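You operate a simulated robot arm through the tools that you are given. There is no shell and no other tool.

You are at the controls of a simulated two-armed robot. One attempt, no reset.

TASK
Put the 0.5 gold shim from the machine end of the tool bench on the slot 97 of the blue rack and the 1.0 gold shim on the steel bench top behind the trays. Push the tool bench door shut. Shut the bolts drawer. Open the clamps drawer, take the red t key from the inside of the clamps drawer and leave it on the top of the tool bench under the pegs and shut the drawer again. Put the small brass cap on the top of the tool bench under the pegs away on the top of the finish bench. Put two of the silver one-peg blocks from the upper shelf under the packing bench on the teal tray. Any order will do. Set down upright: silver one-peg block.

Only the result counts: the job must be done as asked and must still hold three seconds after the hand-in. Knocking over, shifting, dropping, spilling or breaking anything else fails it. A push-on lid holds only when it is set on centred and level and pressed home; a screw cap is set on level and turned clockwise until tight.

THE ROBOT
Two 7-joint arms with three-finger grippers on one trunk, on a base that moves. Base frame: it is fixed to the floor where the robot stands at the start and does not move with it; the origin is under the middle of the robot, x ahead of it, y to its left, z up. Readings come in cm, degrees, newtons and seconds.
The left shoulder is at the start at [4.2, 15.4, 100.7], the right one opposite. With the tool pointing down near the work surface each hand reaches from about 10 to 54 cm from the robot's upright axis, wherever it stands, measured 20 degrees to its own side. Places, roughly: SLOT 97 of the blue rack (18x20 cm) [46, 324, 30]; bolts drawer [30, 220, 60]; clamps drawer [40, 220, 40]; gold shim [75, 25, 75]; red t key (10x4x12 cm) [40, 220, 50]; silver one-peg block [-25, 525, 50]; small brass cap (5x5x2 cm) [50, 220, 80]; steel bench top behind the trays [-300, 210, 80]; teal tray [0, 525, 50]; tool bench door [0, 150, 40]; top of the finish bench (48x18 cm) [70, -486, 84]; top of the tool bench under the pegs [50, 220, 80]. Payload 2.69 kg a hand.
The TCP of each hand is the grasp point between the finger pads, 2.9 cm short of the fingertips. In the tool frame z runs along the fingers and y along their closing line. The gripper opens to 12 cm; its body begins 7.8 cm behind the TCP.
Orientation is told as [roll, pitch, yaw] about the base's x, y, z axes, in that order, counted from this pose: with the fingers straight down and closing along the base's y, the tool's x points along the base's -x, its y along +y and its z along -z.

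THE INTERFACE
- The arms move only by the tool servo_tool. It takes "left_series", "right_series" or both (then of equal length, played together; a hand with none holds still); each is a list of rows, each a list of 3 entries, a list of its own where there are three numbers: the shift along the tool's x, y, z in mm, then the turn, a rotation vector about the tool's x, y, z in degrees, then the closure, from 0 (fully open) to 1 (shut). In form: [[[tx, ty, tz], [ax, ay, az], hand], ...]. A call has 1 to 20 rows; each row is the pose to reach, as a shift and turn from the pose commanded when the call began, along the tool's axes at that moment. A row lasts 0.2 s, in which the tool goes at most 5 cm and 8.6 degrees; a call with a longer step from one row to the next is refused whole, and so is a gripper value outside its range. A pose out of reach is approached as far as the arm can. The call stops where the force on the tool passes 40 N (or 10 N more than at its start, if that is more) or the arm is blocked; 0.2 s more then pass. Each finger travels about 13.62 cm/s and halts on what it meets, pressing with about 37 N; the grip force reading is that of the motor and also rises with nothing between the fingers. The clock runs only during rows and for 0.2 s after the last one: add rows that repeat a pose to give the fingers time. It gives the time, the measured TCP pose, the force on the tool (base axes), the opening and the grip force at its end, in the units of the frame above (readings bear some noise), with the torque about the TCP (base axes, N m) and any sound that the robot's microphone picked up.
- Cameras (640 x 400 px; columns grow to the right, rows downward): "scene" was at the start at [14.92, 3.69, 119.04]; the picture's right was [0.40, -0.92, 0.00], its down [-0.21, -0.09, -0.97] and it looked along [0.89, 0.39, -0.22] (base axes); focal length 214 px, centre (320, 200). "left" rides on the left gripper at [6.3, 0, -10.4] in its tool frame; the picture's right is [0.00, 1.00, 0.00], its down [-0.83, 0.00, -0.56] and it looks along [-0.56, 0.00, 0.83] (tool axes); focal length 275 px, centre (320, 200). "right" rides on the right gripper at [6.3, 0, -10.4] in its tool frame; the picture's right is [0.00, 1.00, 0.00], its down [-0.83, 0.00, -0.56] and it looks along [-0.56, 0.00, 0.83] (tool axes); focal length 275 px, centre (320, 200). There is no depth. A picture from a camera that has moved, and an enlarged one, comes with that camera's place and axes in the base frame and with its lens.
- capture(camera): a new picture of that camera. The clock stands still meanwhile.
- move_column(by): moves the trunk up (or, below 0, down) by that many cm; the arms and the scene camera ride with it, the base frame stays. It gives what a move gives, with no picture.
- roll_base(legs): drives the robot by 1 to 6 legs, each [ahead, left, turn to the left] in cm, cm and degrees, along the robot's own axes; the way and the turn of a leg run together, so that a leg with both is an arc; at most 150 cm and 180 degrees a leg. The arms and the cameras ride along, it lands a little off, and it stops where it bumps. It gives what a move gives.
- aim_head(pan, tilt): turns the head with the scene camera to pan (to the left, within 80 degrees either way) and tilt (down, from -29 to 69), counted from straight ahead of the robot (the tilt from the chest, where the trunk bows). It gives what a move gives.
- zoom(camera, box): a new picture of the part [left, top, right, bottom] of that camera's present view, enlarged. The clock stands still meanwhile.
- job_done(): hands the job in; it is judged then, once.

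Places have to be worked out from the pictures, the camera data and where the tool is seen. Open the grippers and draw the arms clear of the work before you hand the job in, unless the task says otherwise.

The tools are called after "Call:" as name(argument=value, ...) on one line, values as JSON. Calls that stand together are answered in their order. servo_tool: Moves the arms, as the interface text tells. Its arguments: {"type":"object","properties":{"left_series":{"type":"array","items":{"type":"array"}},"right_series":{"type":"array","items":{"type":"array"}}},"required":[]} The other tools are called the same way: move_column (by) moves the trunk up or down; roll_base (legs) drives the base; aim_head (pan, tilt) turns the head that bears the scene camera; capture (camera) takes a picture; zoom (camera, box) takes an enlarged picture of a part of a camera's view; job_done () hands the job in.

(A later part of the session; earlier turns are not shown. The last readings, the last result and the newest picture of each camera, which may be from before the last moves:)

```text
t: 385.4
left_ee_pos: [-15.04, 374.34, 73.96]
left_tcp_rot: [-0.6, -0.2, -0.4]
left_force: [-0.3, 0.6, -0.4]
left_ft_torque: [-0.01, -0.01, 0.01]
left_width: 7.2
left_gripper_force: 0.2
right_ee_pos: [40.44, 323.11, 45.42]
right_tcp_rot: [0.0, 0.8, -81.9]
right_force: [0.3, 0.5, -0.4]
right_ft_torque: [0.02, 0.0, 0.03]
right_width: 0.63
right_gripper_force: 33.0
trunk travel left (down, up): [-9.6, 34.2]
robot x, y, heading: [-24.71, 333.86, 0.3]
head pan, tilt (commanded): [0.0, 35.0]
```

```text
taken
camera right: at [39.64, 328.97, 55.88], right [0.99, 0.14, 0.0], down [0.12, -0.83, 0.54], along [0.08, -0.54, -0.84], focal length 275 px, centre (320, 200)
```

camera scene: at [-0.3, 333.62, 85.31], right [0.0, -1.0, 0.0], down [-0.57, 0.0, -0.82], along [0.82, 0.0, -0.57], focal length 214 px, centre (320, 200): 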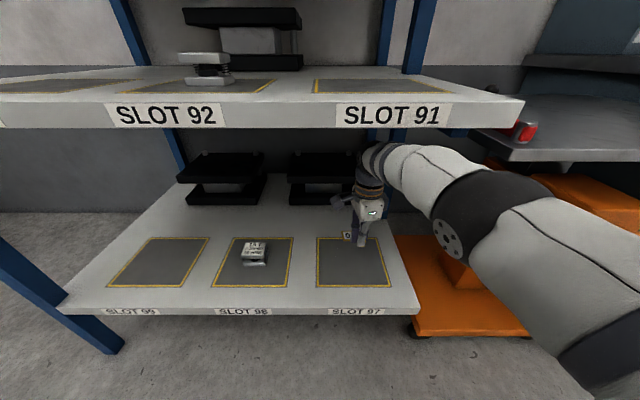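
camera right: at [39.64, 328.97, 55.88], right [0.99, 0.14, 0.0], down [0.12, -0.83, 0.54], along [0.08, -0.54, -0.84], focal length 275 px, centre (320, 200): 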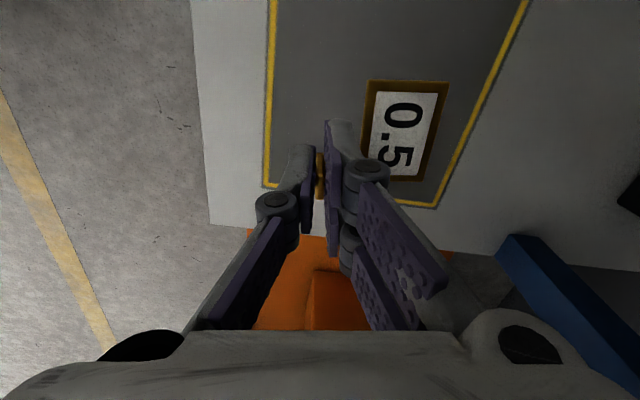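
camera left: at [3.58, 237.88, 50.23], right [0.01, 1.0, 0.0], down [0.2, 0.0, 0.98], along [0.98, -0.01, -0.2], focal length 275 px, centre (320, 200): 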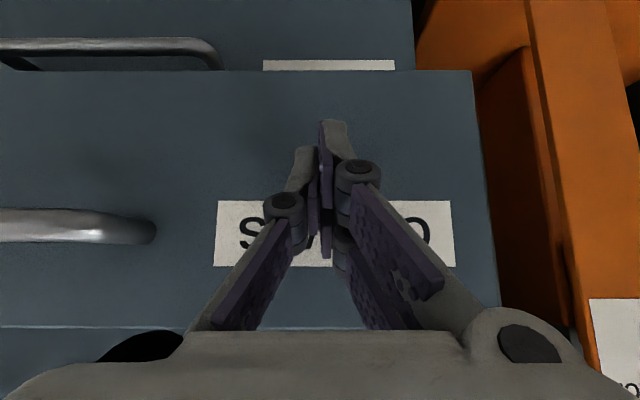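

The shim hangs over the slot; patch edges check with (36.3–55.3, y ≥ 313.5). I shift 2.5 cm deeper and lower to just above the shelf.

Call:
servo_tool(right_series=[[[0, 13, 20], [0, 0, 0], 1], [[0, 25, 50], [0, 0, 0], 1], [[0, 25, 80], [0, 0, 0], 1], [[0, 25, 100], [0, 0, 0], 1], [[0, 25, 106], [0, 0, 0], 1], [[0, 25, 106], [0, 0, 0], 1]])

Call:
capture(camera="right")

Call:
capture(camera="scene")

```text
t: 386.9
left_ee_pos: [-15.12, 374.26, 73.95]
left_tcp_rot: [-0.6, -0.1, -0.4]
left_force: [-0.2, -0.4, 0.8]
left_ft_torque: [0.02, 0.0, -0.04]
left_width: 7.21
left_gripper_force: 0.1
right_ee_pos: [39.7, 321.92, 37.12]
right_tcp_rot: [0.0, 0.8, -81.9]
right_force: [1.2, 0.3, -0.2]
right_ft_torque: [-0.03, -0.01, -0.02]
right_width: 0.58
right_gripper_force: 32.8
right hand out of reach, approached as far as the arm can: row 1, 2, 3, 4, 5, 6
trunk travel left (down, up): [-9.6, 34.2]
robot x, y, heading: [-24.7, 333.6, -0.2]
head pan, tilt (commanded): [0.0, 35.0]
```

```text
taken
camera right: at [38.94, 327.97, 47.68], right [0.99, 0.14, 0.0], down [0.12, -0.83, 0.54], along [0.08, -0.54, -0.84], focal length 275 px, centre (320, 200)
```

right: 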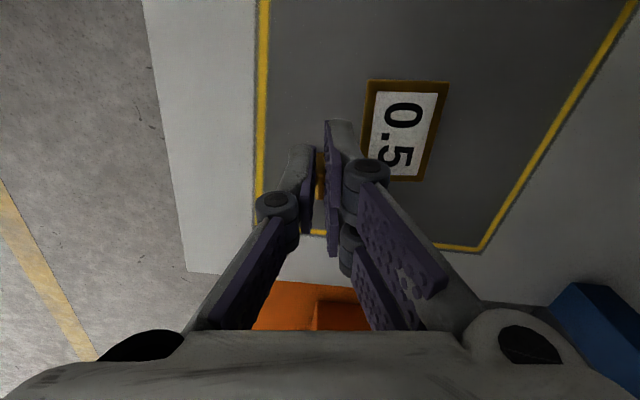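

```text
taken
camera scene: at [-0.31, 333.63, 85.31], right [0.0, -1.0, 0.0], down [-0.57, 0.0, -0.82], along [0.82, 0.0, -0.57], focal length 214 px, centre (320, 200)
```

scene: 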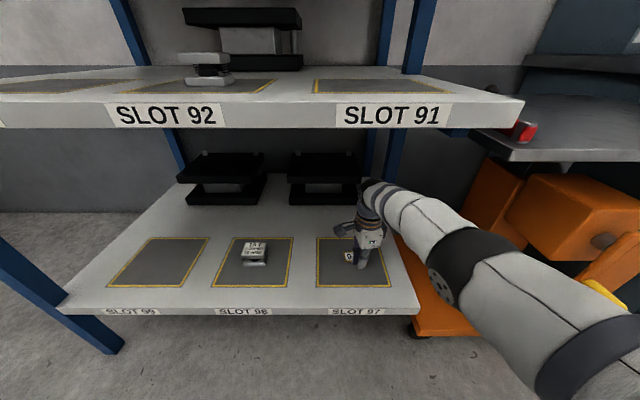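

The arm is at its reach; I drive 3 cm ahead and lower the trunk 3 cm rather than stretching the arm.

Call:
roll_base(legs=[[3.3, 0.5, 0]])

Call:
move_column(by=-3)

Call:
capture(camera="right")

```text
t: 387.7
left_ee_pos: [-11.8, 374.8, 73.93]
left_tcp_rot: [-0.5, -0.2, -0.3]
left_force: [0.8, 0.3, 0.3]
left_ft_torque: [-0.03, 0.02, 0.0]
left_width: 7.2
left_gripper_force: 0.1
right_ee_pos: [43.09, 322.48, 37.11]
right_tcp_rot: [0.0, 0.8, -81.8]
right_force: [0.9, 1.2, -0.7]
right_ft_torque: [-0.02, 0.08, 0.0]
right_width: 0.62
right_gripper_force: 33.0
trunk travel left (down, up): [-9.6, 34.2]
robot x, y, heading: [-21.51, 334.17, 0.0]
head pan, tilt (commanded): [0.0, 35.0]
```

```text
t: 388.4
left_ee_pos: [-11.8, 374.81, 71.01]
left_tcp_rot: [-0.6, -0.2, -0.4]
left_force: [0.0, -0.4, -0.2]
left_ft_torque: [0.02, -0.02, 0.01]
left_width: 7.22
left_gripper_force: 0.1
right_ee_pos: [42.94, 322.53, 33.95]
right_tcp_rot: [0.0, 0.8, -82.0]
right_force: [-0.2, -0.1, -0.6]
right_ft_torque: [-0.03, 0.0, -0.03]
right_width: 0.6
right_gripper_force: 32.9
trunk travel left (down, up): [-6.6, 37.2]
robot x, y, heading: [-21.37, 333.95, 0.2]
head pan, tilt (commanded): [0.0, 35.0]
```

```text
taken
camera right: at [42.19, 328.48, 44.66], right [0.99, 0.14, 0.0], down [0.12, -0.83, 0.54], along [0.08, -0.54, -0.84], focal length 275 px, centre (320, 200)
```

right: 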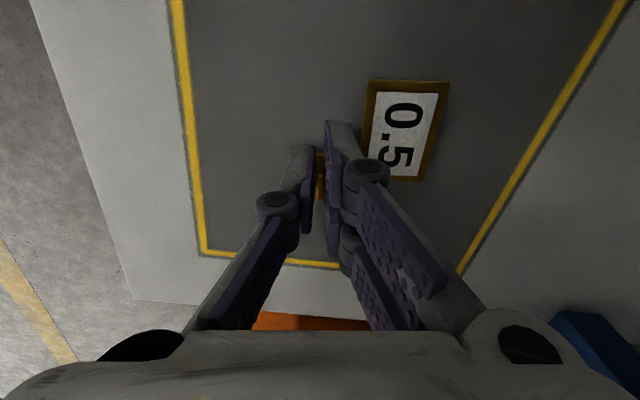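

The plate is about half a centimetre above the slot. I creep down in 2 mm steps.

Call:
servo_tool(right_series=[[[0, 0, 2], [0, 0, 0], 1], [[0, 0, 4], [0, 0, 0], 1], [[0, 0, 6], [0, 0, 0], 1], [[0, 0, 8], [0, 0, 0], 1]])

```text
t: 389.4
left_ee_pos: [-12.05, 374.81, 70.94]
left_tcp_rot: [-0.7, -0.2, -0.5]
left_force: [0.1, -0.7, 0.8]
left_ft_torque: [0.02, -0.02, 0.0]
left_width: 7.2
left_gripper_force: 0.0
right_ee_pos: [43.04, 322.55, 33.49]
right_tcp_rot: [0.2, 0.7, -81.9]
right_force: [-2.8, -0.3, 23.1]
right_ft_torque: [-0.3, -0.03, -0.07]
right_width: 0.6
right_gripper_force: 33.0
trunk travel left (down, up): [-6.6, 37.2]
robot x, y, heading: [-21.78, 334.22, 0.1]
head pan, tilt (commanded): [0.0, 35.0]
```

Contact (23 N): the shim rests in the slot. I ease up slightly, open a little, and lift straight up.

Call:
servo_tool(right_series=[[[0, 0, -2], [0, 0, 0], 1], [[0, 0, -2], [0, 0, 0], 0.9], [[0, 0, -2], [0, 0, 0], 0.85], [[0, 0, -2], [0, 0, 0], 0.85], [[0, 0, -20], [0, 0, 0], 0.85], [[0, 0, -50], [0, 0, 0], 0.85], [[0, 0, -90], [0, 0, 0], 0.85]])

Call:
capture(camera="right")

Call:
capture(camera="scene")

```text
t: 391.1
left_ee_pos: [-11.81, 374.72, 70.93]
left_tcp_rot: [-0.6, -0.3, -0.4]
left_force: [-0.6, -0.1, 0.6]
left_ft_torque: [0.02, -0.02, -0.03]
left_width: 7.21
left_gripper_force: 0.1
right_ee_pos: [42.91, 322.34, 42.31]
right_tcp_rot: [-0.1, 0.7, -81.9]
right_force: [-0.4, -0.3, 0.2]
right_ft_torque: [-0.01, 0.0, -0.01]
right_width: 1.78
right_gripper_force: 0.1
trunk travel left (down, up): [-6.6, 37.2]
robot x, y, heading: [-21.55, 334.08, 0.2]
head pan, tilt (commanded): [0.0, 35.0]
```

```text
taken
camera right: at [42.18, 328.35, 52.87], right [0.99, 0.14, 0.0], down [0.12, -0.83, 0.54], along [0.08, -0.54, -0.84], focal length 275 px, centre (320, 200)
```

right: 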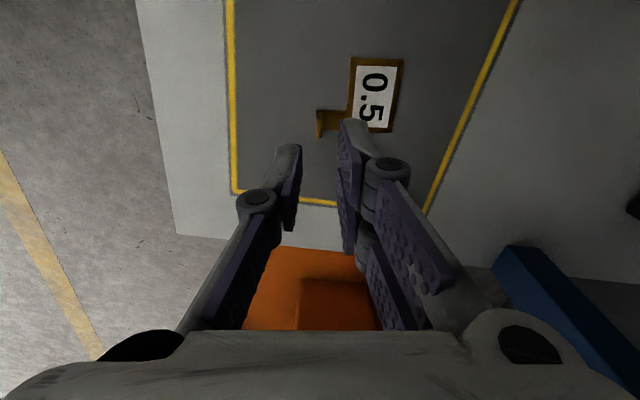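

```text
taken
camera scene: at [4.12, 334.12, 81.88], right [0.0, -1.0, 0.0], down [-0.57, 0.0, -0.82], along [0.82, 0.0, -0.57], focal length 214 px, centre (320, 200)
```

scene: 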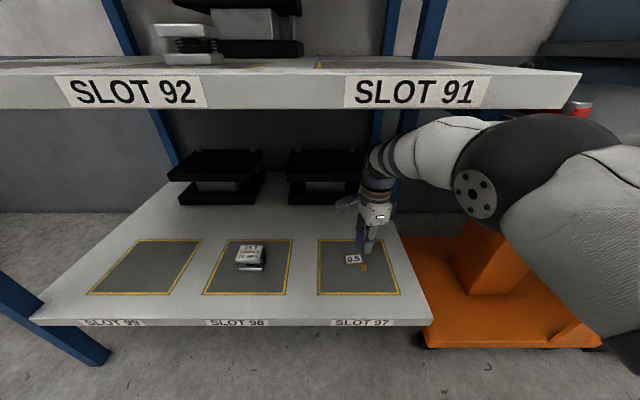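

The 0.5 shim lies in slot 97. I back straight out, raise the trunk, and turn toward the packing bench at y ≈ 525.

Call:
roll_base(legs=[[-48, 0, 0], [0, 0, 90]])

Call:
aim_head(pan=-15, tilt=15)

Call:
capture(camera="scene")

```text
t: 397.7
left_ee_pos: [-110.36, 343.59, 70.96]
left_tcp_rot: [-0.7, -0.2, 89.9]
left_force: [-0.1, 0.4, 0.0]
left_ft_torque: [0.01, 0.03, 0.01]
left_width: 7.18
left_gripper_force: 0.2
right_ee_pos: [-58.05, 398.73, 42.45]
right_tcp_rot: [0.0, 0.8, 8.4]
right_force: [-0.5, 0.1, 0.3]
right_ft_torque: [0.03, 0.0, 0.0]
right_width: 1.79
right_gripper_force: 0.0
trunk travel left (down, up): [-6.6, 37.2]
robot x, y, heading: [-69.2, 334.26, 90.1]
head pan, tilt (commanded): [0.0, 35.0]
```

```text
t: 398.6
left_ee_pos: [-110.37, 343.6, 70.95]
left_tcp_rot: [-0.5, -0.1, 89.8]
left_force: [0.0, -0.1, -0.6]
left_ft_torque: [0.04, -0.01, -0.03]
left_width: 7.2
left_gripper_force: 0.1
right_ee_pos: [-58.1, 398.72, 42.3]
right_tcp_rot: [-0.1, 0.8, 8.2]
right_force: [0.9, -0.9, -0.1]
right_ft_torque: [0.01, 0.01, 0.0]
right_width: 1.8
right_gripper_force: 0.1
trunk travel left (down, up): [-6.6, 37.2]
robot x, y, heading: [-70.02, 334.13, 90.4]
head pan, tilt (commanded): [-15.0, 15.0]
```

```text
taken
camera scene: at [-67.34, 359.97, 85.07], right [0.97, -0.25, 0.0], down [-0.07, -0.25, -0.97], along [0.24, 0.93, -0.26], focal length 214 px, centre (320, 200)
```

scene: 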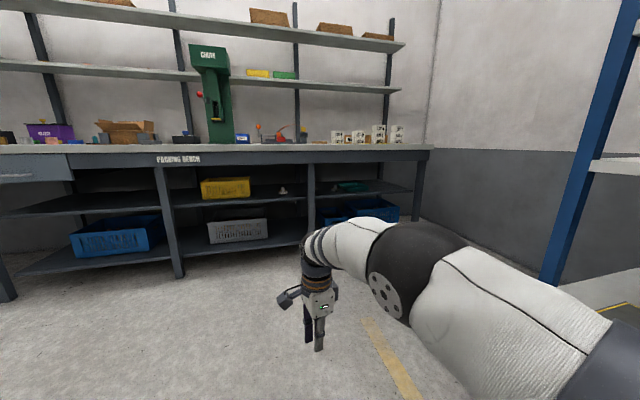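

Call:
zoom(camera="scene", box=[180, 140, 430, 280])

```text
2.56 times, centred on (305, 210) of scene
camera zoom: at [-67.34, 359.97, 85.07], right [0.97, -0.25, 0.0], down [-0.07, -0.25, -0.97], along [0.24, 0.93, -0.26], focal length 549 px, centre (358, 174)
```

zoom: 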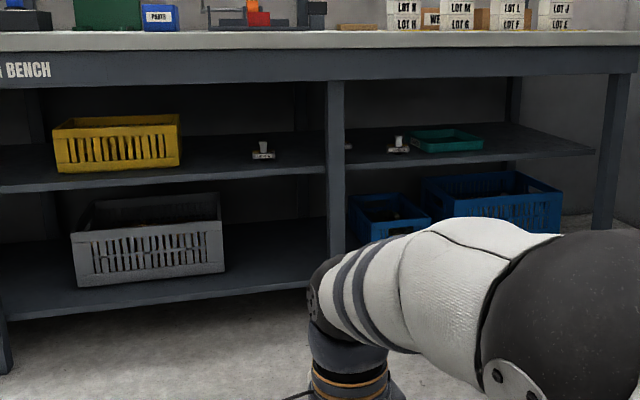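

I see silver blocks at roughly x = -55, -31 and -15 (y ≈ 515) and the teal tray near (3, 518) on the upper shelf, with a bench leg near x ≈ -27. I drive nearer, keeping the trunk low, and look closely.

Call:
roll_base(legs=[[62, -45, 0]])

Call:
aim_head(pan=0, tilt=15)

Call:
capture(camera="scene")

Call:
zoom(camera="scene", box=[160, 100, 480, 260])

```text
t: 402.7
left_ee_pos: [-65.23, 405.64, 70.94]
left_tcp_rot: [-0.6, -0.2, 89.8]
left_force: [-0.2, 0.7, -0.2]
left_ft_torque: [-0.03, -0.03, 0.03]
left_width: 7.21
left_gripper_force: 0.0
right_ee_pos: [-12.92, 460.53, 42.19]
right_tcp_rot: [0.1, 0.7, 8.3]
right_force: [-0.8, 0.1, 0.2]
right_ft_torque: [0.01, -0.05, 0.02]
right_width: 1.79
right_gripper_force: 0.1
trunk travel left (down, up): [-6.6, 37.2]
robot x, y, heading: [-24.39, 395.84, 90.0]
head pan, tilt (commanded): [-15.0, 15.0]
```

```text
t: 403.5
left_ee_pos: [-65.28, 405.72, 70.98]
left_tcp_rot: [-0.6, -0.2, 89.6]
left_force: [-1.0, 0.0, -0.8]
left_ft_torque: [-0.01, 0.0, -0.01]
left_width: 7.2
left_gripper_force: 0.0
right_ee_pos: [-13.01, 460.41, 42.25]
right_tcp_rot: [0.0, 0.7, 8.1]
right_force: [0.3, 0.5, -0.4]
right_ft_torque: [-0.01, -0.02, 0.05]
right_width: 1.8
right_gripper_force: 0.2
trunk travel left (down, up): [-6.6, 37.2]
robot x, y, heading: [-24.27, 395.99, 89.9]
head pan, tilt (commanded): [0.0, 15.0]
```

```text
taken
camera scene: at [-24.66, 422.12, 85.08], right [1.0, 0.0, 0.0], down [0.0, -0.26, -0.97], along [0.0, 0.97, -0.26], focal length 214 px, centre (320, 200)
```

scene: 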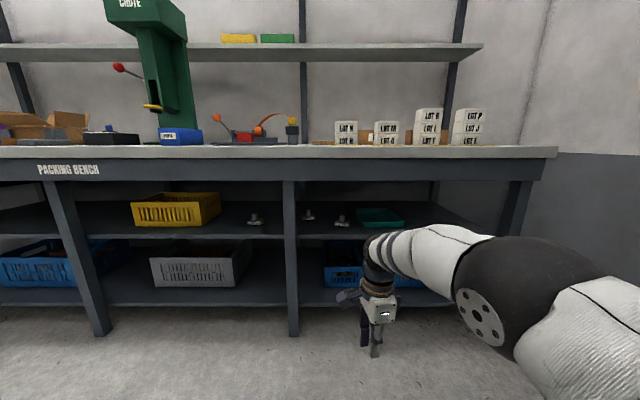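

```text
2.00 times, centred on (320, 180) of scene
camera zoom: at [-24.66, 422.12, 85.08], right [1.0, 0.0, 0.0], down [0.0, -0.26, -0.97], along [0.0, 0.97, -0.26], focal length 429 px, centre (320, 240)
```

zoom: 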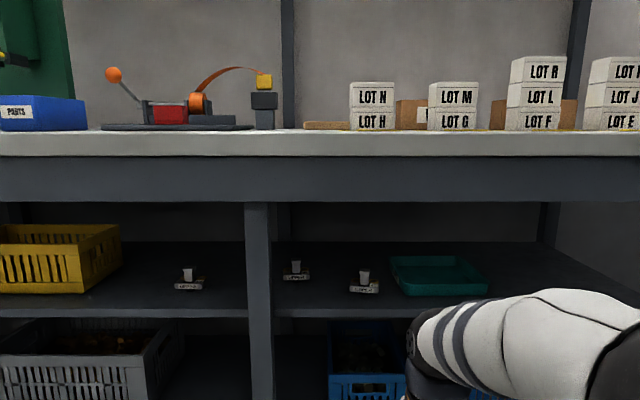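

Triangulated: blocks A (-14.5, 515), B (-30, 519), C (-55, 517); the teal tray spans about x -6…13, y 507…534; bench front ≈ y 500 with the apron bottom near z 72. I turn the right hand to face ahead (closing sideways) and pitch it forward.

Call:
servo_tool(right_series=[[[0, 0, -15], [0, 0, -8.2], 0.85], [[0, 0, -30], [0, 0, -16.4], 0.8], [[0, 0, -45], [0, 0, -24.6], 0.7], [[0, 0, -60], [0, 0, -32.8], 0.6], [[0, 0, -75], [0, 0, -41], 0.5], [[0, 0, -90], [0, 0, -49.2], 0.5], [[0, 0, -105], [0, 0, -57.4], 0.5], [[0, 0, -120], [0, 0, -65.6], 0.5], [[0, 0, -130], [0, 0, -73.8], 0.5], [[0, 0, -130], [0, 0, -82], 0.5], [[0, 0, -130], [0, 0, -82], 0.5]])

Call:
servo_tool(right_series=[[[0, 0, 0], [0, -7.5, 0], 0.5], [[0, 0, 0], [0, -15, 0], 0.5], [[0, 0, 0], [0, -22.5, 0], 0.5], [[0, 0, 0], [0, -30, 0], 0.5], [[0, 0, 0], [0, -37.5, 0], 0.5], [[0, 0, 0], [0, -45, 0], 0.5], [[0, 0, 0], [0, -52.5, 0], 0.5], [[0, 0, 0], [0, -60, 0], 0.5], [[0, 0, 0], [0, -60, 0], 0.5]])

Call:
capture(camera="right")

Call:
capture(camera="scene")

```text
t: 405.9
left_ee_pos: [-65.29, 405.56, 70.84]
left_tcp_rot: [-0.6, -0.2, 89.8]
left_force: [0.4, -0.1, -0.4]
left_ft_torque: [0.0, -0.01, -0.01]
left_width: 7.2
left_gripper_force: 0.0
right_ee_pos: [-12.73, 460.55, 55.27]
right_tcp_rot: [0.8, 0.1, 90.3]
right_force: [0.1, -0.3, 0.3]
right_ft_torque: [0.02, -0.02, -0.03]
right_width: 6.03
right_gripper_force: 0.1
trunk travel left (down, up): [-6.6, 37.2]
robot x, y, heading: [-24.99, 396.21, 90.2]
head pan, tilt (commanded): [0.0, 15.0]
```

```text
t: 407.9
left_ee_pos: [-65.25, 405.7, 70.99]
left_tcp_rot: [-0.7, -0.2, 89.7]
left_force: [-0.9, -0.7, 0.0]
left_ft_torque: [0.0, 0.02, -0.02]
left_width: 7.2
left_gripper_force: 0.0
right_ee_pos: [-12.81, 460.5, 55.18]
right_tcp_rot: [1.7, -59.9, 88.8]
right_force: [0.1, -0.1, 0.6]
right_ft_torque: [0.03, -0.03, 0.03]
right_width: 5.99
right_gripper_force: 0.0
right hand out of reach, approached as far as the arm can: row 1
trunk travel left (down, up): [-6.6, 37.2]
robot x, y, heading: [-24.63, 396.35, 90.1]
head pan, tilt (commanded): [0.0, 15.0]
```

```text
taken
camera right: at [-12.63, 448.25, 55.14], right [-1.0, -0.01, 0.01], down [0.01, -0.06, 1.0], along [0.0, 1.0, 0.06], focal length 275 px, centre (320, 200)
```

right: 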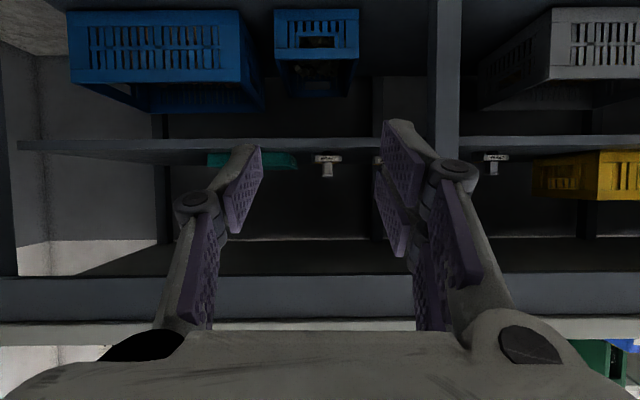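

```text
taken
camera scene: at [-24.67, 422.12, 85.08], right [1.0, 0.0, 0.0], down [0.0, -0.26, -0.97], along [0.0, 0.97, -0.26], focal length 214 px, centre (320, 200)
```

scene: 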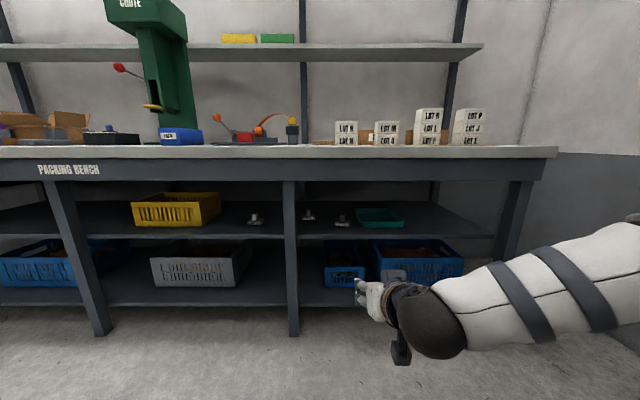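

The wrist camera looks level into the shelf (image upside-down). I enlarge to measure the blocks.

Call:
zoom(camera="right", box=[200, 120, 400, 220])

Call:
zoom(camera="scene", box=[230, 190, 430, 250])

```text
3.20 times, centred on (300, 170) of right
camera zoom: at [-12.63, 448.25, 55.14], right [-1.0, -0.01, 0.01], down [0.01, -0.06, 1.0], along [0.0, 1.0, 0.06], focal length 881 px, centre (384, 296)
```

zoom: 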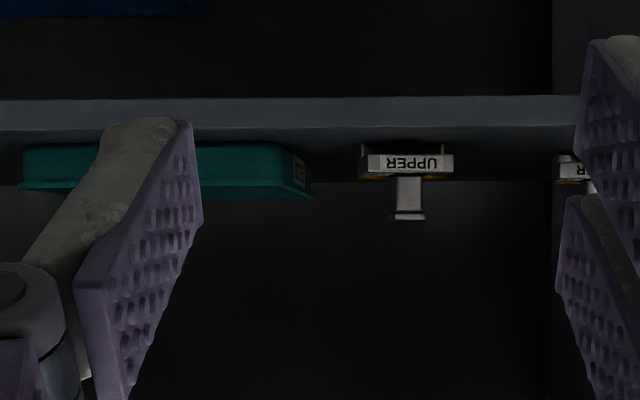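

```text
3.20 times, centred on (330, 220) of scene
camera zoom: at [-24.67, 422.12, 85.08], right [1.0, 0.0, 0.0], down [0.0, -0.26, -0.97], along [0.0, 0.97, -0.26], focal length 686 px, centre (288, 136)
```

zoom: 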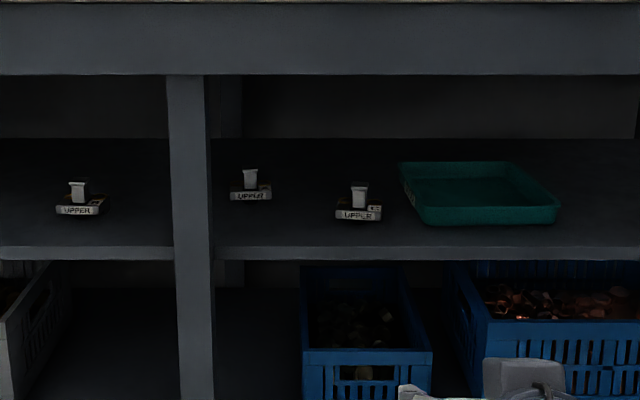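

The blocks are die halves marked UPPER: a 6.7 cm plate (z 48.5–50.4) with a flanged peg (about 1.9 cm, top 53.5). I'll pinch the peg from the front at this 60° pitch; first line up x with block A and drive in 40 cm.

Call:
servo_tool(right_series=[[[0, 10, 0], [-0.8, 0, 0], 0.5], [[-9, 17, -5], [-1.7, 0, 0], 0.5], [[-9, 17, -5], [-1.7, 0, 0], 0.5]])

Call:
roll_base(legs=[[38, 0, 0]])

Call:
capture(camera="right")

Call:
capture(camera="scene")

```text
t: 408.7
left_ee_pos: [-65.27, 405.62, 70.92]
left_tcp_rot: [-0.5, -0.2, 89.7]
left_force: [-0.2, -0.2, -0.3]
left_ft_torque: [-0.03, -0.02, -0.02]
left_width: 7.21
left_gripper_force: 0.1
right_ee_pos: [-14.39, 460.55, 56.35]
right_tcp_rot: [3.3, -59.9, 88.8]
right_force: [-0.6, 0.1, -0.3]
right_ft_torque: [0.0, -0.02, -0.02]
right_width: 5.99
right_gripper_force: 0.1
trunk travel left (down, up): [-6.6, 37.2]
robot x, y, heading: [-24.48, 396.34, 90.2]
head pan, tilt (commanded): [0.0, 15.0]
```

```text
t: 411.1
left_ee_pos: [-65.18, 443.37, 70.97]
left_tcp_rot: [-0.6, -0.2, 89.8]
left_force: [0.8, 0.8, 0.3]
left_ft_torque: [0.03, -0.01, 0.02]
left_width: 7.2
left_gripper_force: 0.0
right_ee_pos: [-14.52, 498.41, 56.39]
right_tcp_rot: [3.1, -59.9, 88.9]
right_force: [0.6, -0.6, 0.0]
right_ft_torque: [0.02, 0.02, -0.02]
right_width: 6.01
right_gripper_force: 0.0
trunk travel left (down, up): [-6.6, 37.2]
robot x, y, heading: [-24.88, 433.82, 90.0]
head pan, tilt (commanded): [0.0, 15.0]
```

```text
taken
camera right: at [-14.01, 486.1, 56.19], right [-1.0, -0.03, 0.02], down [0.03, -0.06, 1.0], along [-0.03, 1.0, 0.06], focal length 275 px, centre (320, 200)
```

right: 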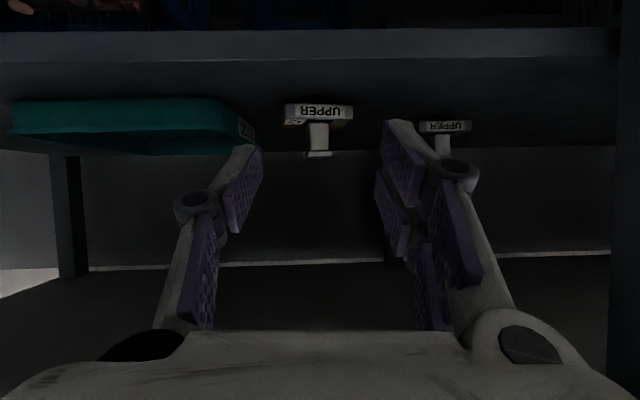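

```text
taken
camera scene: at [-24.71, 459.96, 85.08], right [1.0, 0.0, 0.0], down [0.0, -0.26, -0.97], along [0.0, 0.97, -0.26], focal length 214 px, centre (320, 200)
```

scene: 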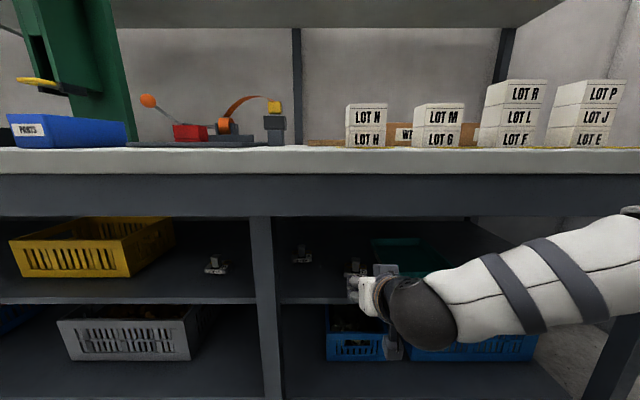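

The correction went the wrong way on roll; I'll fix that. I enlarge the wrist view for the exact peg place.

Call:
servo_tool(right_series=[[[0, 0, 0], [3.2, 0, 0], 0.5], [[0, 0, 0], [3.2, 0, 0], 0.5]])

Call:
zoom(camera="right", box=[250, 80, 390, 180])

Call:
zoom(camera="scene", box=[200, 220, 440, 320])

```text
t: 411.7
left_ee_pos: [-65.36, 443.34, 70.82]
left_tcp_rot: [-0.6, -0.2, 89.7]
left_force: [-0.2, -0.3, 0.0]
left_ft_torque: [0.01, 0.02, -0.04]
left_width: 7.17
left_gripper_force: 0.0
right_ee_pos: [-14.45, 498.49, 56.33]
right_tcp_rot: [0.0, -59.9, 88.8]
right_force: [-0.3, -0.5, 0.4]
right_ft_torque: [0.04, 0.03, -0.03]
right_width: 5.98
right_gripper_force: 0.0
trunk travel left (down, up): [-6.6, 37.2]
robot x, y, heading: [-24.57, 433.39, 90.0]
head pan, tilt (commanded): [0.0, 15.0]
```

```text
4.00 times, centred on (320, 130) of right
camera zoom: at [-14.61, 486.13, 56.2], right [-1.0, 0.02, 0.0], down [-0.01, -0.06, 1.0], along [0.02, 1.0, 0.06], focal length 1101 px, centre (320, 480)
```

zoom: 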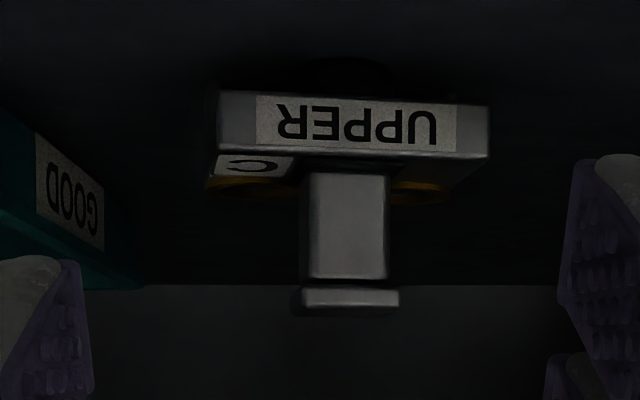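

```text
2.67 times, centred on (320, 270) of scene
camera zoom: at [-24.71, 459.96, 85.08], right [1.0, 0.0, 0.0], down [0.0, -0.26, -0.97], along [0.0, 0.97, -0.26], focal length 572 px, centre (320, 13)
```

zoom: 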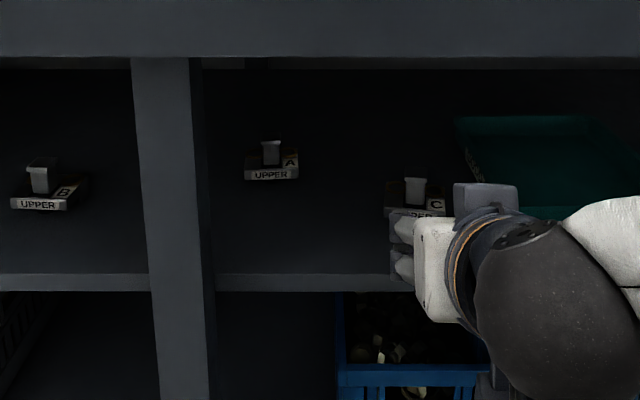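

The peg is square (2.1 cm, flange 2.5 cm wide, top 53.6) and the block is turned about 10° clockwise, with the peg centre near (-14.7, 515.7). I turn the hand to match and line up in front.

Call:
servo_tool(right_series=[[[2, 11, 7], [2.7, 0, 1.55], 0.5], [[5, 22, 14], [5.4, 0, 3.1], 0.5], [[7, 32, 20.5], [8.05, 0, 4.65], 0.5], [[7, 32, 20.5], [8.05, 0, 4.65], 0.5]])

Call:
capture(camera="right")

```text
t: 412.7
left_ee_pos: [-65.39, 443.49, 70.89]
left_tcp_rot: [-0.7, -0.2, 89.7]
left_force: [0.8, -1.0, 0.0]
left_ft_torque: [0.03, 0.01, 0.03]
left_width: 7.19
left_gripper_force: 0.0
right_ee_pos: [-17.64, 499.91, 54.75]
right_tcp_rot: [0.1, -59.8, 79.4]
right_force: [-0.2, 0.3, 0.6]
right_ft_torque: [-0.03, 0.04, -0.02]
right_width: 5.99
right_gripper_force: 0.0
trunk travel left (down, up): [-6.6, 37.2]
robot x, y, heading: [-24.95, 433.92, 90.1]
head pan, tilt (commanded): [0.0, 15.0]
```

```text
taken
camera right: at [-19.74, 487.78, 54.55], right [-0.98, 0.18, 0.0], down [-0.02, -0.06, 1.0], along [0.18, 0.98, 0.06], focal length 275 px, centre (320, 200)
```

right: 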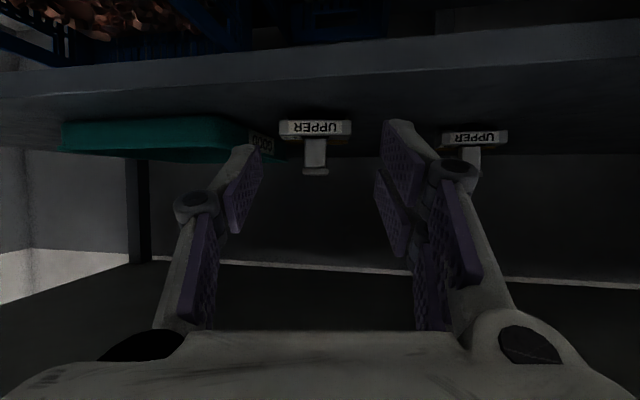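

The view is square to the block now. I drive 7 cm nearer, then slide the open fingers around the peg at z 54.3, just above the plate.

Call:
roll_base(legs=[[7, 0, 0]])

Call:
capture(camera="right")

```text
t: 413.7
left_ee_pos: [-65.31, 450.41, 70.92]
left_tcp_rot: [-0.6, -0.2, 89.7]
left_force: [0.2, 0.6, -0.6]
left_ft_torque: [0.0, -0.05, 0.05]
left_width: 7.18
left_gripper_force: 0.0
right_ee_pos: [-17.55, 507.02, 54.71]
right_tcp_rot: [0.0, -59.9, 79.6]
right_force: [-0.4, 0.5, -0.2]
right_ft_torque: [0.01, -0.01, 0.02]
right_width: 6.02
right_gripper_force: 0.0
trunk travel left (down, up): [-6.6, 37.2]
robot x, y, heading: [-24.87, 440.83, 90.1]
head pan, tilt (commanded): [0.0, 15.0]
```

```text
taken
camera right: at [-19.73, 494.8, 54.55], right [-0.98, 0.18, 0.0], down [-0.02, -0.06, 1.0], along [0.18, 0.98, 0.06], focal length 275 px, centre (320, 200)
```

right: 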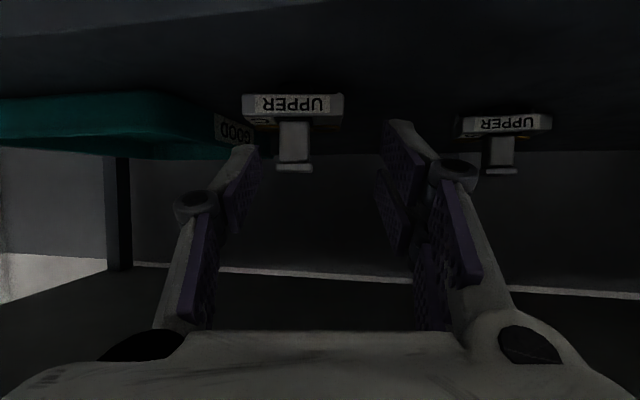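

The peg is about 2 cm to the thumb side of centre; I shift sideways 2 cm and advance 6.9 cm so it sits between the pads.

Call:
servo_tool(right_series=[[[3.5, -20, 2], [0, 0, 0], 0.5], [[-8, -20, 22], [0, 0, 0], 0.5], [[-19.5, -20, 42], [0, 0, 0], 0.5], [[-31, -20, 62], [0, 0, 0], 0.5], [[-31, -20, 62], [0, 0, 0], 0.5]])

Call:
capture(camera="right")

```text
t: 414.9
left_ee_pos: [-65.32, 450.35, 70.91]
left_tcp_rot: [-0.7, -0.2, 89.7]
left_force: [-0.8, 0.2, 0.3]
left_ft_torque: [-0.02, -0.01, 0.0]
left_width: 7.21
left_gripper_force: 0.1
right_ee_pos: [-14.41, 513.42, 54.33]
right_tcp_rot: [0.0, -59.9, 79.6]
right_force: [0.8, 0.0, -0.7]
right_ft_torque: [0.0, 0.0, -0.01]
right_width: 5.99
right_gripper_force: 0.0
trunk travel left (down, up): [-6.6, 37.2]
robot x, y, heading: [-24.62, 441.01, 90.2]
head pan, tilt (commanded): [0.0, 15.0]
```

```text
taken
camera right: at [-16.47, 501.28, 54.17], right [-0.98, 0.18, 0.0], down [-0.02, -0.06, 1.0], along [0.18, 0.98, 0.06], focal length 275 px, centre (320, 200)
```

right: 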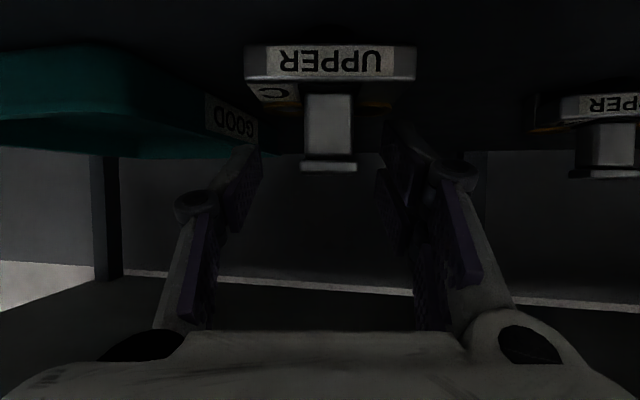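

The flange sits at pad depth, centred. I close on it.

Call:
servo_tool(right_series=[[[0, 0, 0], [0, 0, 0], 0.7], [[0, 0, 0], [0, 0, 0], 0.85], [[0, 0, 0], [0, 0, 0], 1], [[0, 0, 0], [0, 0, 0], 1]])

Call:
capture(camera="right")

```text
t: 415.9
left_ee_pos: [-65.37, 450.48, 70.96]
left_tcp_rot: [-0.6, -0.2, 89.8]
left_force: [0.0, -0.2, -0.2]
left_ft_torque: [0.04, -0.05, 0.01]
left_width: 7.21
left_gripper_force: 0.1
right_ee_pos: [-14.5, 513.33, 54.42]
right_tcp_rot: [0.0, -59.9, 79.5]
right_force: [-0.7, 1.2, 0.5]
right_ft_torque: [-0.04, 0.04, -0.03]
right_width: 2.31
right_gripper_force: 36.9
trunk travel left (down, up): [-6.6, 37.2]
robot x, y, heading: [-24.85, 440.74, 90.3]
head pan, tilt (commanded): [0.0, 15.0]
```

```text
taken
camera right: at [-16.49, 501.26, 54.19], right [-0.98, 0.18, 0.0], down [-0.02, -0.06, 1.0], along [0.18, 0.98, 0.06], focal length 275 px, centre (320, 200)
```

right: 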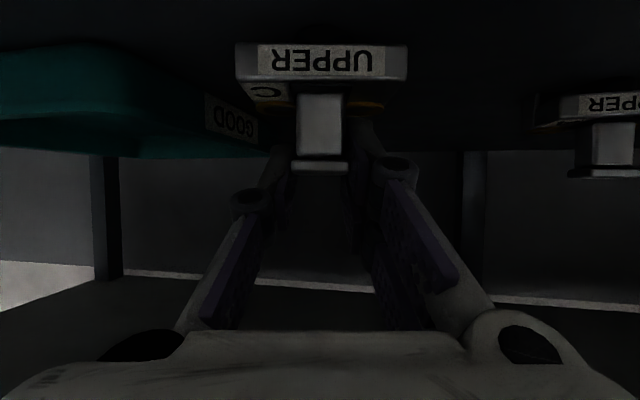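

The flange is held (2.31 cm, 37 N). I lift 4 cm and check that the plate is clear.

Call:
servo_tool(right_series=[[[-9, 0, -5], [0, 0, 0], 1], [[-18, 0, -10], [0, 0, 0], 1], [[-27, 0, -15], [0, 0, 0], 1], [[-36, 0, -21], [0, 0, 0], 1], [[-36, 0, -21], [0, 0, 0], 1]])

Call:
capture(camera="right")

Call:
capture(camera="scene")

```text
t: 417.1
left_ee_pos: [-65.23, 450.61, 70.76]
left_tcp_rot: [-0.6, -0.3, 89.7]
left_force: [0.5, -0.2, 0.0]
left_ft_torque: [0.03, -0.01, 0.02]
left_width: 7.2
left_gripper_force: 0.1
right_ee_pos: [-14.33, 513.38, 58.41]
right_tcp_rot: [0.0, -59.9, 79.6]
right_force: [-0.6, -0.7, -3.7]
right_ft_torque: [-0.02, 0.01, 0.01]
right_width: 2.26
right_gripper_force: 37.0
trunk travel left (down, up): [-6.6, 37.2]
robot x, y, heading: [-24.95, 440.93, 90.0]
head pan, tilt (commanded): [0.0, 15.0]
```

```text
taken
camera right: at [-16.47, 501.24, 58.29], right [-0.98, 0.18, 0.0], down [-0.02, -0.06, 1.0], along [0.18, 0.98, 0.06], focal length 275 px, centre (320, 200)
```

right: 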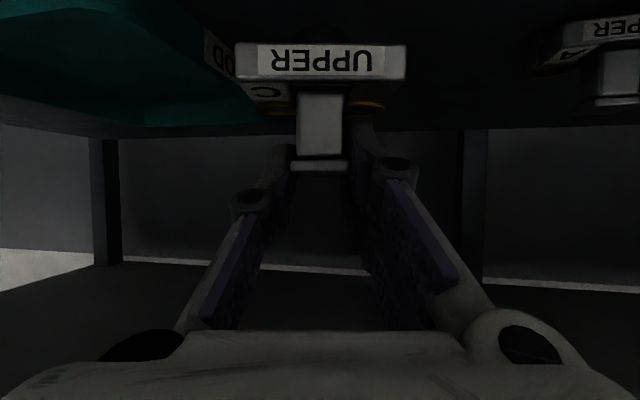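

```text
taken
camera scene: at [-24.72, 467.0, 85.06], right [1.0, 0.0, 0.0], down [0.0, -0.26, -0.97], along [0.0, 0.97, -0.26], focal length 214 px, centre (320, 200)
```

scene: 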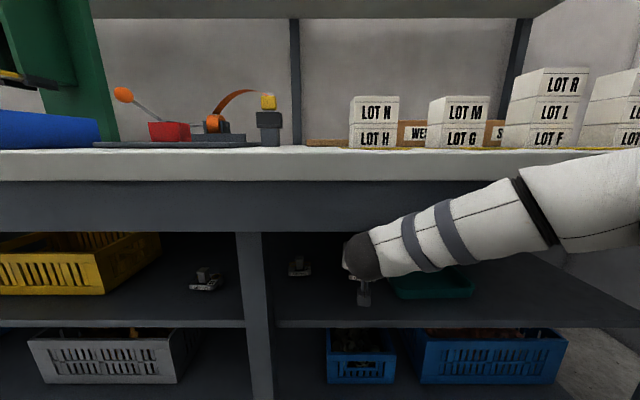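

Lifted level with about 3.5 N of weight. I carry it right 13 cm and a little deeper, over the tray.

Call:
servo_tool(right_series=[[[-5, -30, 9], [0, 0, 0], 1], [[-10, -60, 18], [0, 0, 0], 1], [[-15, -90, 27], [0, 0, 0], 1], [[-21, -128, 36.4], [0, 0, 0], 1], [[-21, -128, 36.4], [0, 0, 0], 1]])

Call:
capture(camera="right")

Call:
zoom(camera="scene", box=[260, 220, 500, 340])

```text
t: 418.3
left_ee_pos: [-65.71, 450.24, 70.77]
left_tcp_rot: [-0.9, -0.3, 89.7]
left_force: [1.0, 0.4, 0.4]
left_ft_torque: [-0.02, -0.02, 0.01]
left_width: 7.2
left_gripper_force: 0.2
right_ee_pos: [-2.28, 514.48, 57.24]
right_tcp_rot: [-1.9, -58.6, 82.6]
right_force: [1.0, 4.6, 11.5]
right_ft_torque: [0.55, 0.35, -0.17]
right_width: 2.29
right_gripper_force: 37.3
trunk travel left (down, up): [-6.6, 37.2]
robot x, y, heading: [-24.8, 440.52, 90.1]
head pan, tilt (commanded): [0.0, 15.0]
```

```text
taken
camera right: at [-4.15, 502.28, 57.4], right [-0.99, 0.15, -0.02], down [-0.03, -0.04, 1.0], along [0.15, 0.99, 0.04], focal length 275 px, centre (320, 200)
```

right: 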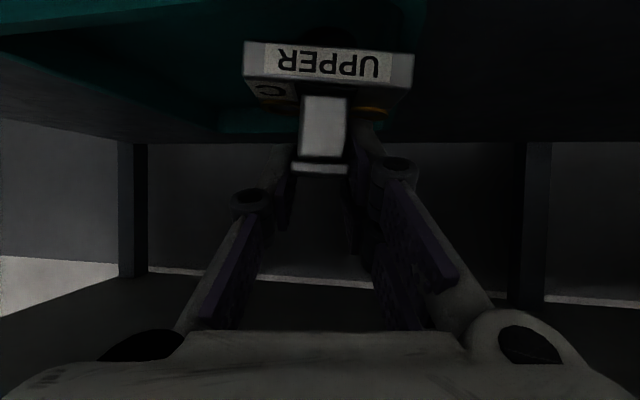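

```text
2.67 times, centred on (380, 280) of scene
camera zoom: at [-25.13, 466.79, 85.09], right [1.0, 0.0, 0.0], down [0.0, -0.26, -0.97], along [0.0, 0.97, -0.26], focal length 572 px, centre (160, -13)
```

zoom: 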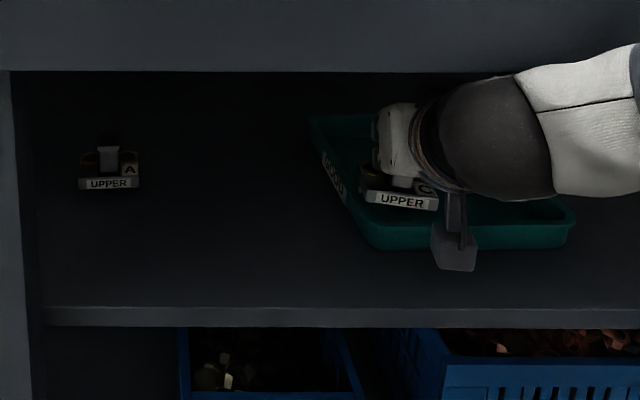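

The upward force and a tilted pose show the wrist is rubbing on the bench apron. I pull back 3.5 cm at once.

Call:
servo_tool(right_series=[[[6, 0, -10], [0, 0, 0], 1], [[12, 0, -20], [0, 0, 0], 1], [[17.5, 0, -30.3], [0, 0, 0], 1], [[17.5, 0, -30.3], [0, 0, 0], 1]])

Call:
capture(camera="right")

Call:
capture(camera="scene")

```text
t: 419.3
left_ee_pos: [-65.3, 450.53, 70.85]
left_tcp_rot: [-0.6, -0.1, 89.6]
left_force: [0.0, -0.4, -0.1]
left_ft_torque: [0.01, -0.02, -0.03]
left_width: 7.19
left_gripper_force: 0.0
right_ee_pos: [-1.65, 511.78, 58.5]
right_tcp_rot: [0.1, -60.0, 79.5]
right_force: [0.1, -0.3, -4.1]
right_ft_torque: [0.02, -0.01, 0.0]
right_width: 2.27
right_gripper_force: 37.0
trunk travel left (down, up): [-6.6, 37.2]
robot x, y, heading: [-24.33, 440.87, 90.2]
head pan, tilt (commanded): [0.0, 15.0]
```

```text
taken
camera right: at [-3.78, 499.65, 58.35], right [-0.98, 0.18, 0.0], down [-0.01, -0.06, 1.0], along [0.18, 0.98, 0.06], focal length 275 px, centre (320, 200)
```

right: 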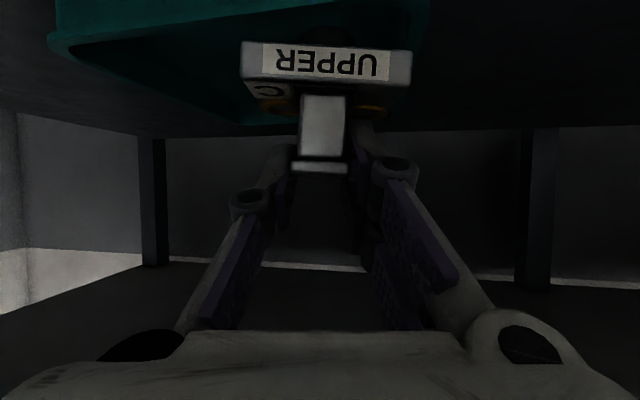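

```text
taken
camera scene: at [-24.71, 467.0, 85.08], right [1.0, 0.0, 0.0], down [0.0, -0.26, -0.97], along [0.0, 0.97, -0.26], focal length 214 px, centre (320, 200)
```

scene: 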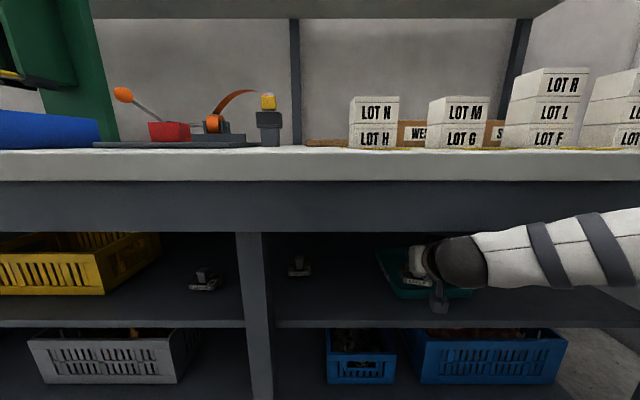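

Free again, hanging with only its weight. I square the block to the tray (turn 10°), shift 1 cm right, and look before lowering.

Call:
servo_tool(right_series=[[[-1, -5, 2], [-4.3, 0, -2.5], 1], [[-2.4, -9.3, 4.1], [-8.66, 0, -5], 1], [[-2.4, -9.3, 4.1], [-8.66, 0, -5], 1]])

Call:
capture(camera="right")

```text
t: 420.1
left_ee_pos: [-65.38, 450.39, 71.04]
left_tcp_rot: [-0.6, -0.3, 89.7]
left_force: [-0.3, -0.1, -0.8]
left_ft_torque: [-0.05, 0.0, 0.0]
left_width: 7.21
left_gripper_force: 0.1
right_ee_pos: [-0.67, 511.95, 58.46]
right_tcp_rot: [0.1, -59.9, 89.5]
right_force: [0.0, 0.0, -2.7]
right_ft_torque: [-0.02, 0.0, 0.0]
right_width: 2.27
right_gripper_force: 37.1
trunk travel left (down, up): [-6.6, 37.2]
robot x, y, heading: [-24.81, 440.9, 90.1]
head pan, tilt (commanded): [0.0, 15.0]
```

```text
taken
camera right: at [-0.66, 499.73, 58.28], right [-1.0, 0.01, 0.0], down [0.0, -0.06, 1.0], along [0.0, 1.0, 0.06], focal length 275 px, centre (320, 200)
```

right: 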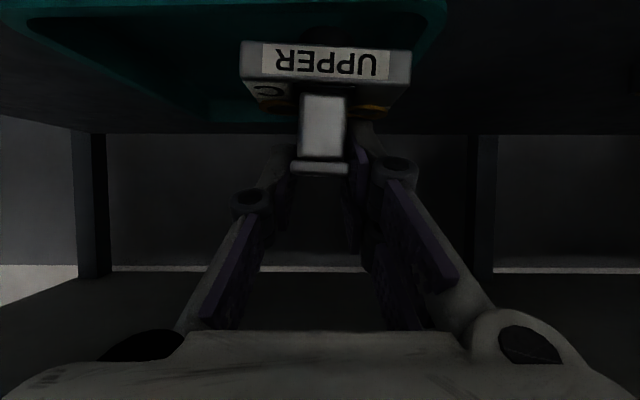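

The plate's -x edge is only ~1 cm inside the rim, so I shift 1.2 cm further right, then lower most of the way.

Call:
servo_tool(right_series=[[[0, -12, 0], [0, 0, 0], 1], [[9, -12, 5], [0, 0, 0], 1], [[17, -12, 10], [0, 0, 0], 1], [[22, -12, 12.5], [0, 0, 0], 1], [[22, -12, 12.5], [0, 0, 0], 1]])

Call:
capture(camera="right")

Call:
zoom(camera="scene", box=[260, 220, 500, 340])

```text
t: 421.2
left_ee_pos: [-65.26, 450.4, 70.87]
left_tcp_rot: [-0.7, -0.3, 89.7]
left_force: [-0.1, 0.5, 0.0]
left_ft_torque: [0.0, -0.03, -0.01]
left_width: 7.21
left_gripper_force: 0.0
right_ee_pos: [0.29, 512.28, 57.19]
right_tcp_rot: [0.4, -61.3, 89.4]
right_force: [-1.4, 2.4, 12.3]
right_ft_torque: [-0.03, 0.08, -0.02]
right_width: 2.22
right_gripper_force: 37.5
trunk travel left (down, up): [-6.6, 37.2]
robot x, y, heading: [-24.62, 440.65, 90.1]
head pan, tilt (commanded): [0.0, 15.0]
stopped in row 5 (right hand): the force on the tool passed its limit at 42 N (the readings are from after the stop); the commanded pose is now the measured one
```

```text
taken
camera right: at [0.37, 500.02, 56.64], right [-1.0, 0.0, 0.0], down [0.0, -0.09, 1.0], along [0.0, 1.0, 0.09], focal length 275 px, centre (320, 200)
```

right: 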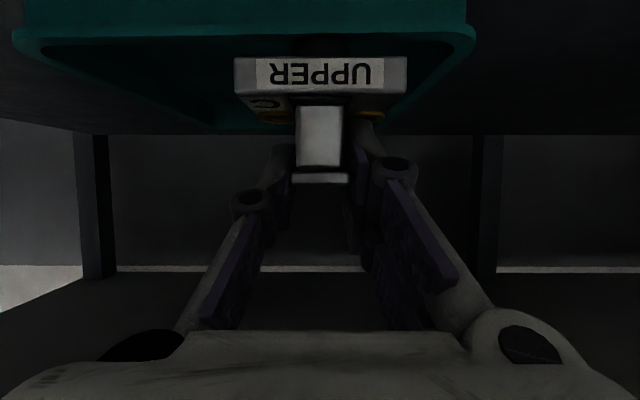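

```text
2.67 times, centred on (380, 280) of scene
camera zoom: at [-24.78, 466.91, 85.09], right [1.0, 0.0, 0.0], down [0.0, -0.26, -0.97], along [0.0, 0.97, -0.26], focal length 572 px, centre (160, -13)
```

zoom: 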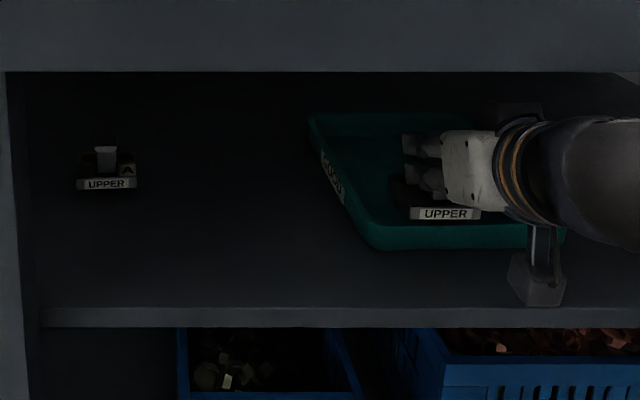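

The plate's front edge sat on the tray's front rim (rim at y ≈ 510). I raise 7 mm and go 1.7 cm deeper, watching for the apron.

Call:
servo_tool(right_series=[[[-6, 0, -3.4], [0, 0, 0], 1], [[-10, 0, 4], [0, 0, 0], 1], [[-14.3, 0, 11.5], [0, 0, 0], 1], [[-14.3, 0, 11.5], [0, 0, 0], 1]])

Call:
capture(camera="right")

Call:
zoom(camera="right", box=[200, 0, 480, 190])

```text
t: 422.2
left_ee_pos: [-65.28, 450.47, 70.93]
left_tcp_rot: [-0.7, -0.1, 89.7]
left_force: [0.7, 0.6, -0.8]
left_ft_torque: [0.01, -0.02, -0.01]
left_width: 7.19
left_gripper_force: 0.1
right_ee_pos: [0.43, 513.98, 57.24]
right_tcp_rot: [0.1, -60.6, 89.3]
right_force: [0.0, -0.4, -3.6]
right_ft_torque: [0.01, 0.0, 0.02]
right_width: 2.24
right_gripper_force: 37.2
trunk travel left (down, up): [-6.6, 37.2]
robot x, y, heading: [-24.81, 440.9, 90.0]
head pan, tilt (commanded): [0.0, 15.0]
```

```text
taken
camera right: at [0.47, 501.64, 56.99], right [-1.0, 0.0, 0.0], down [0.0, -0.08, 1.0], along [0.0, 1.0, 0.08], focal length 275 px, centre (320, 200)
```

right: 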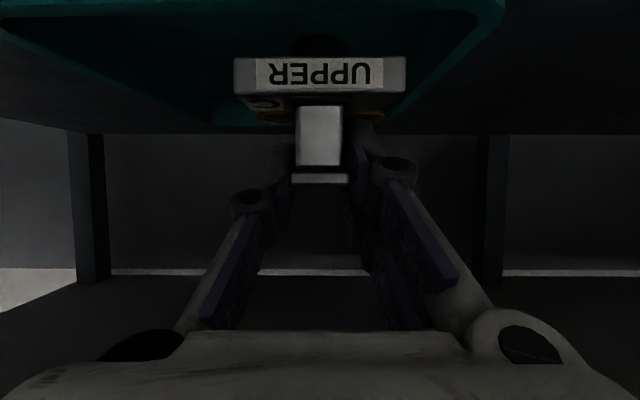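

```text
2.11 times, centred on (340, 95) of right
camera zoom: at [0.47, 501.64, 56.99], right [-1.0, 0.0, 0.0], down [0.0, -0.08, 1.0], along [0.0, 1.0, 0.08], focal length 580 px, centre (278, 421)
```

zoom: 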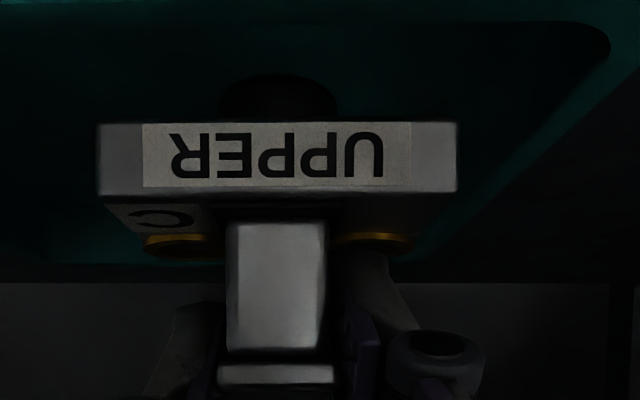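

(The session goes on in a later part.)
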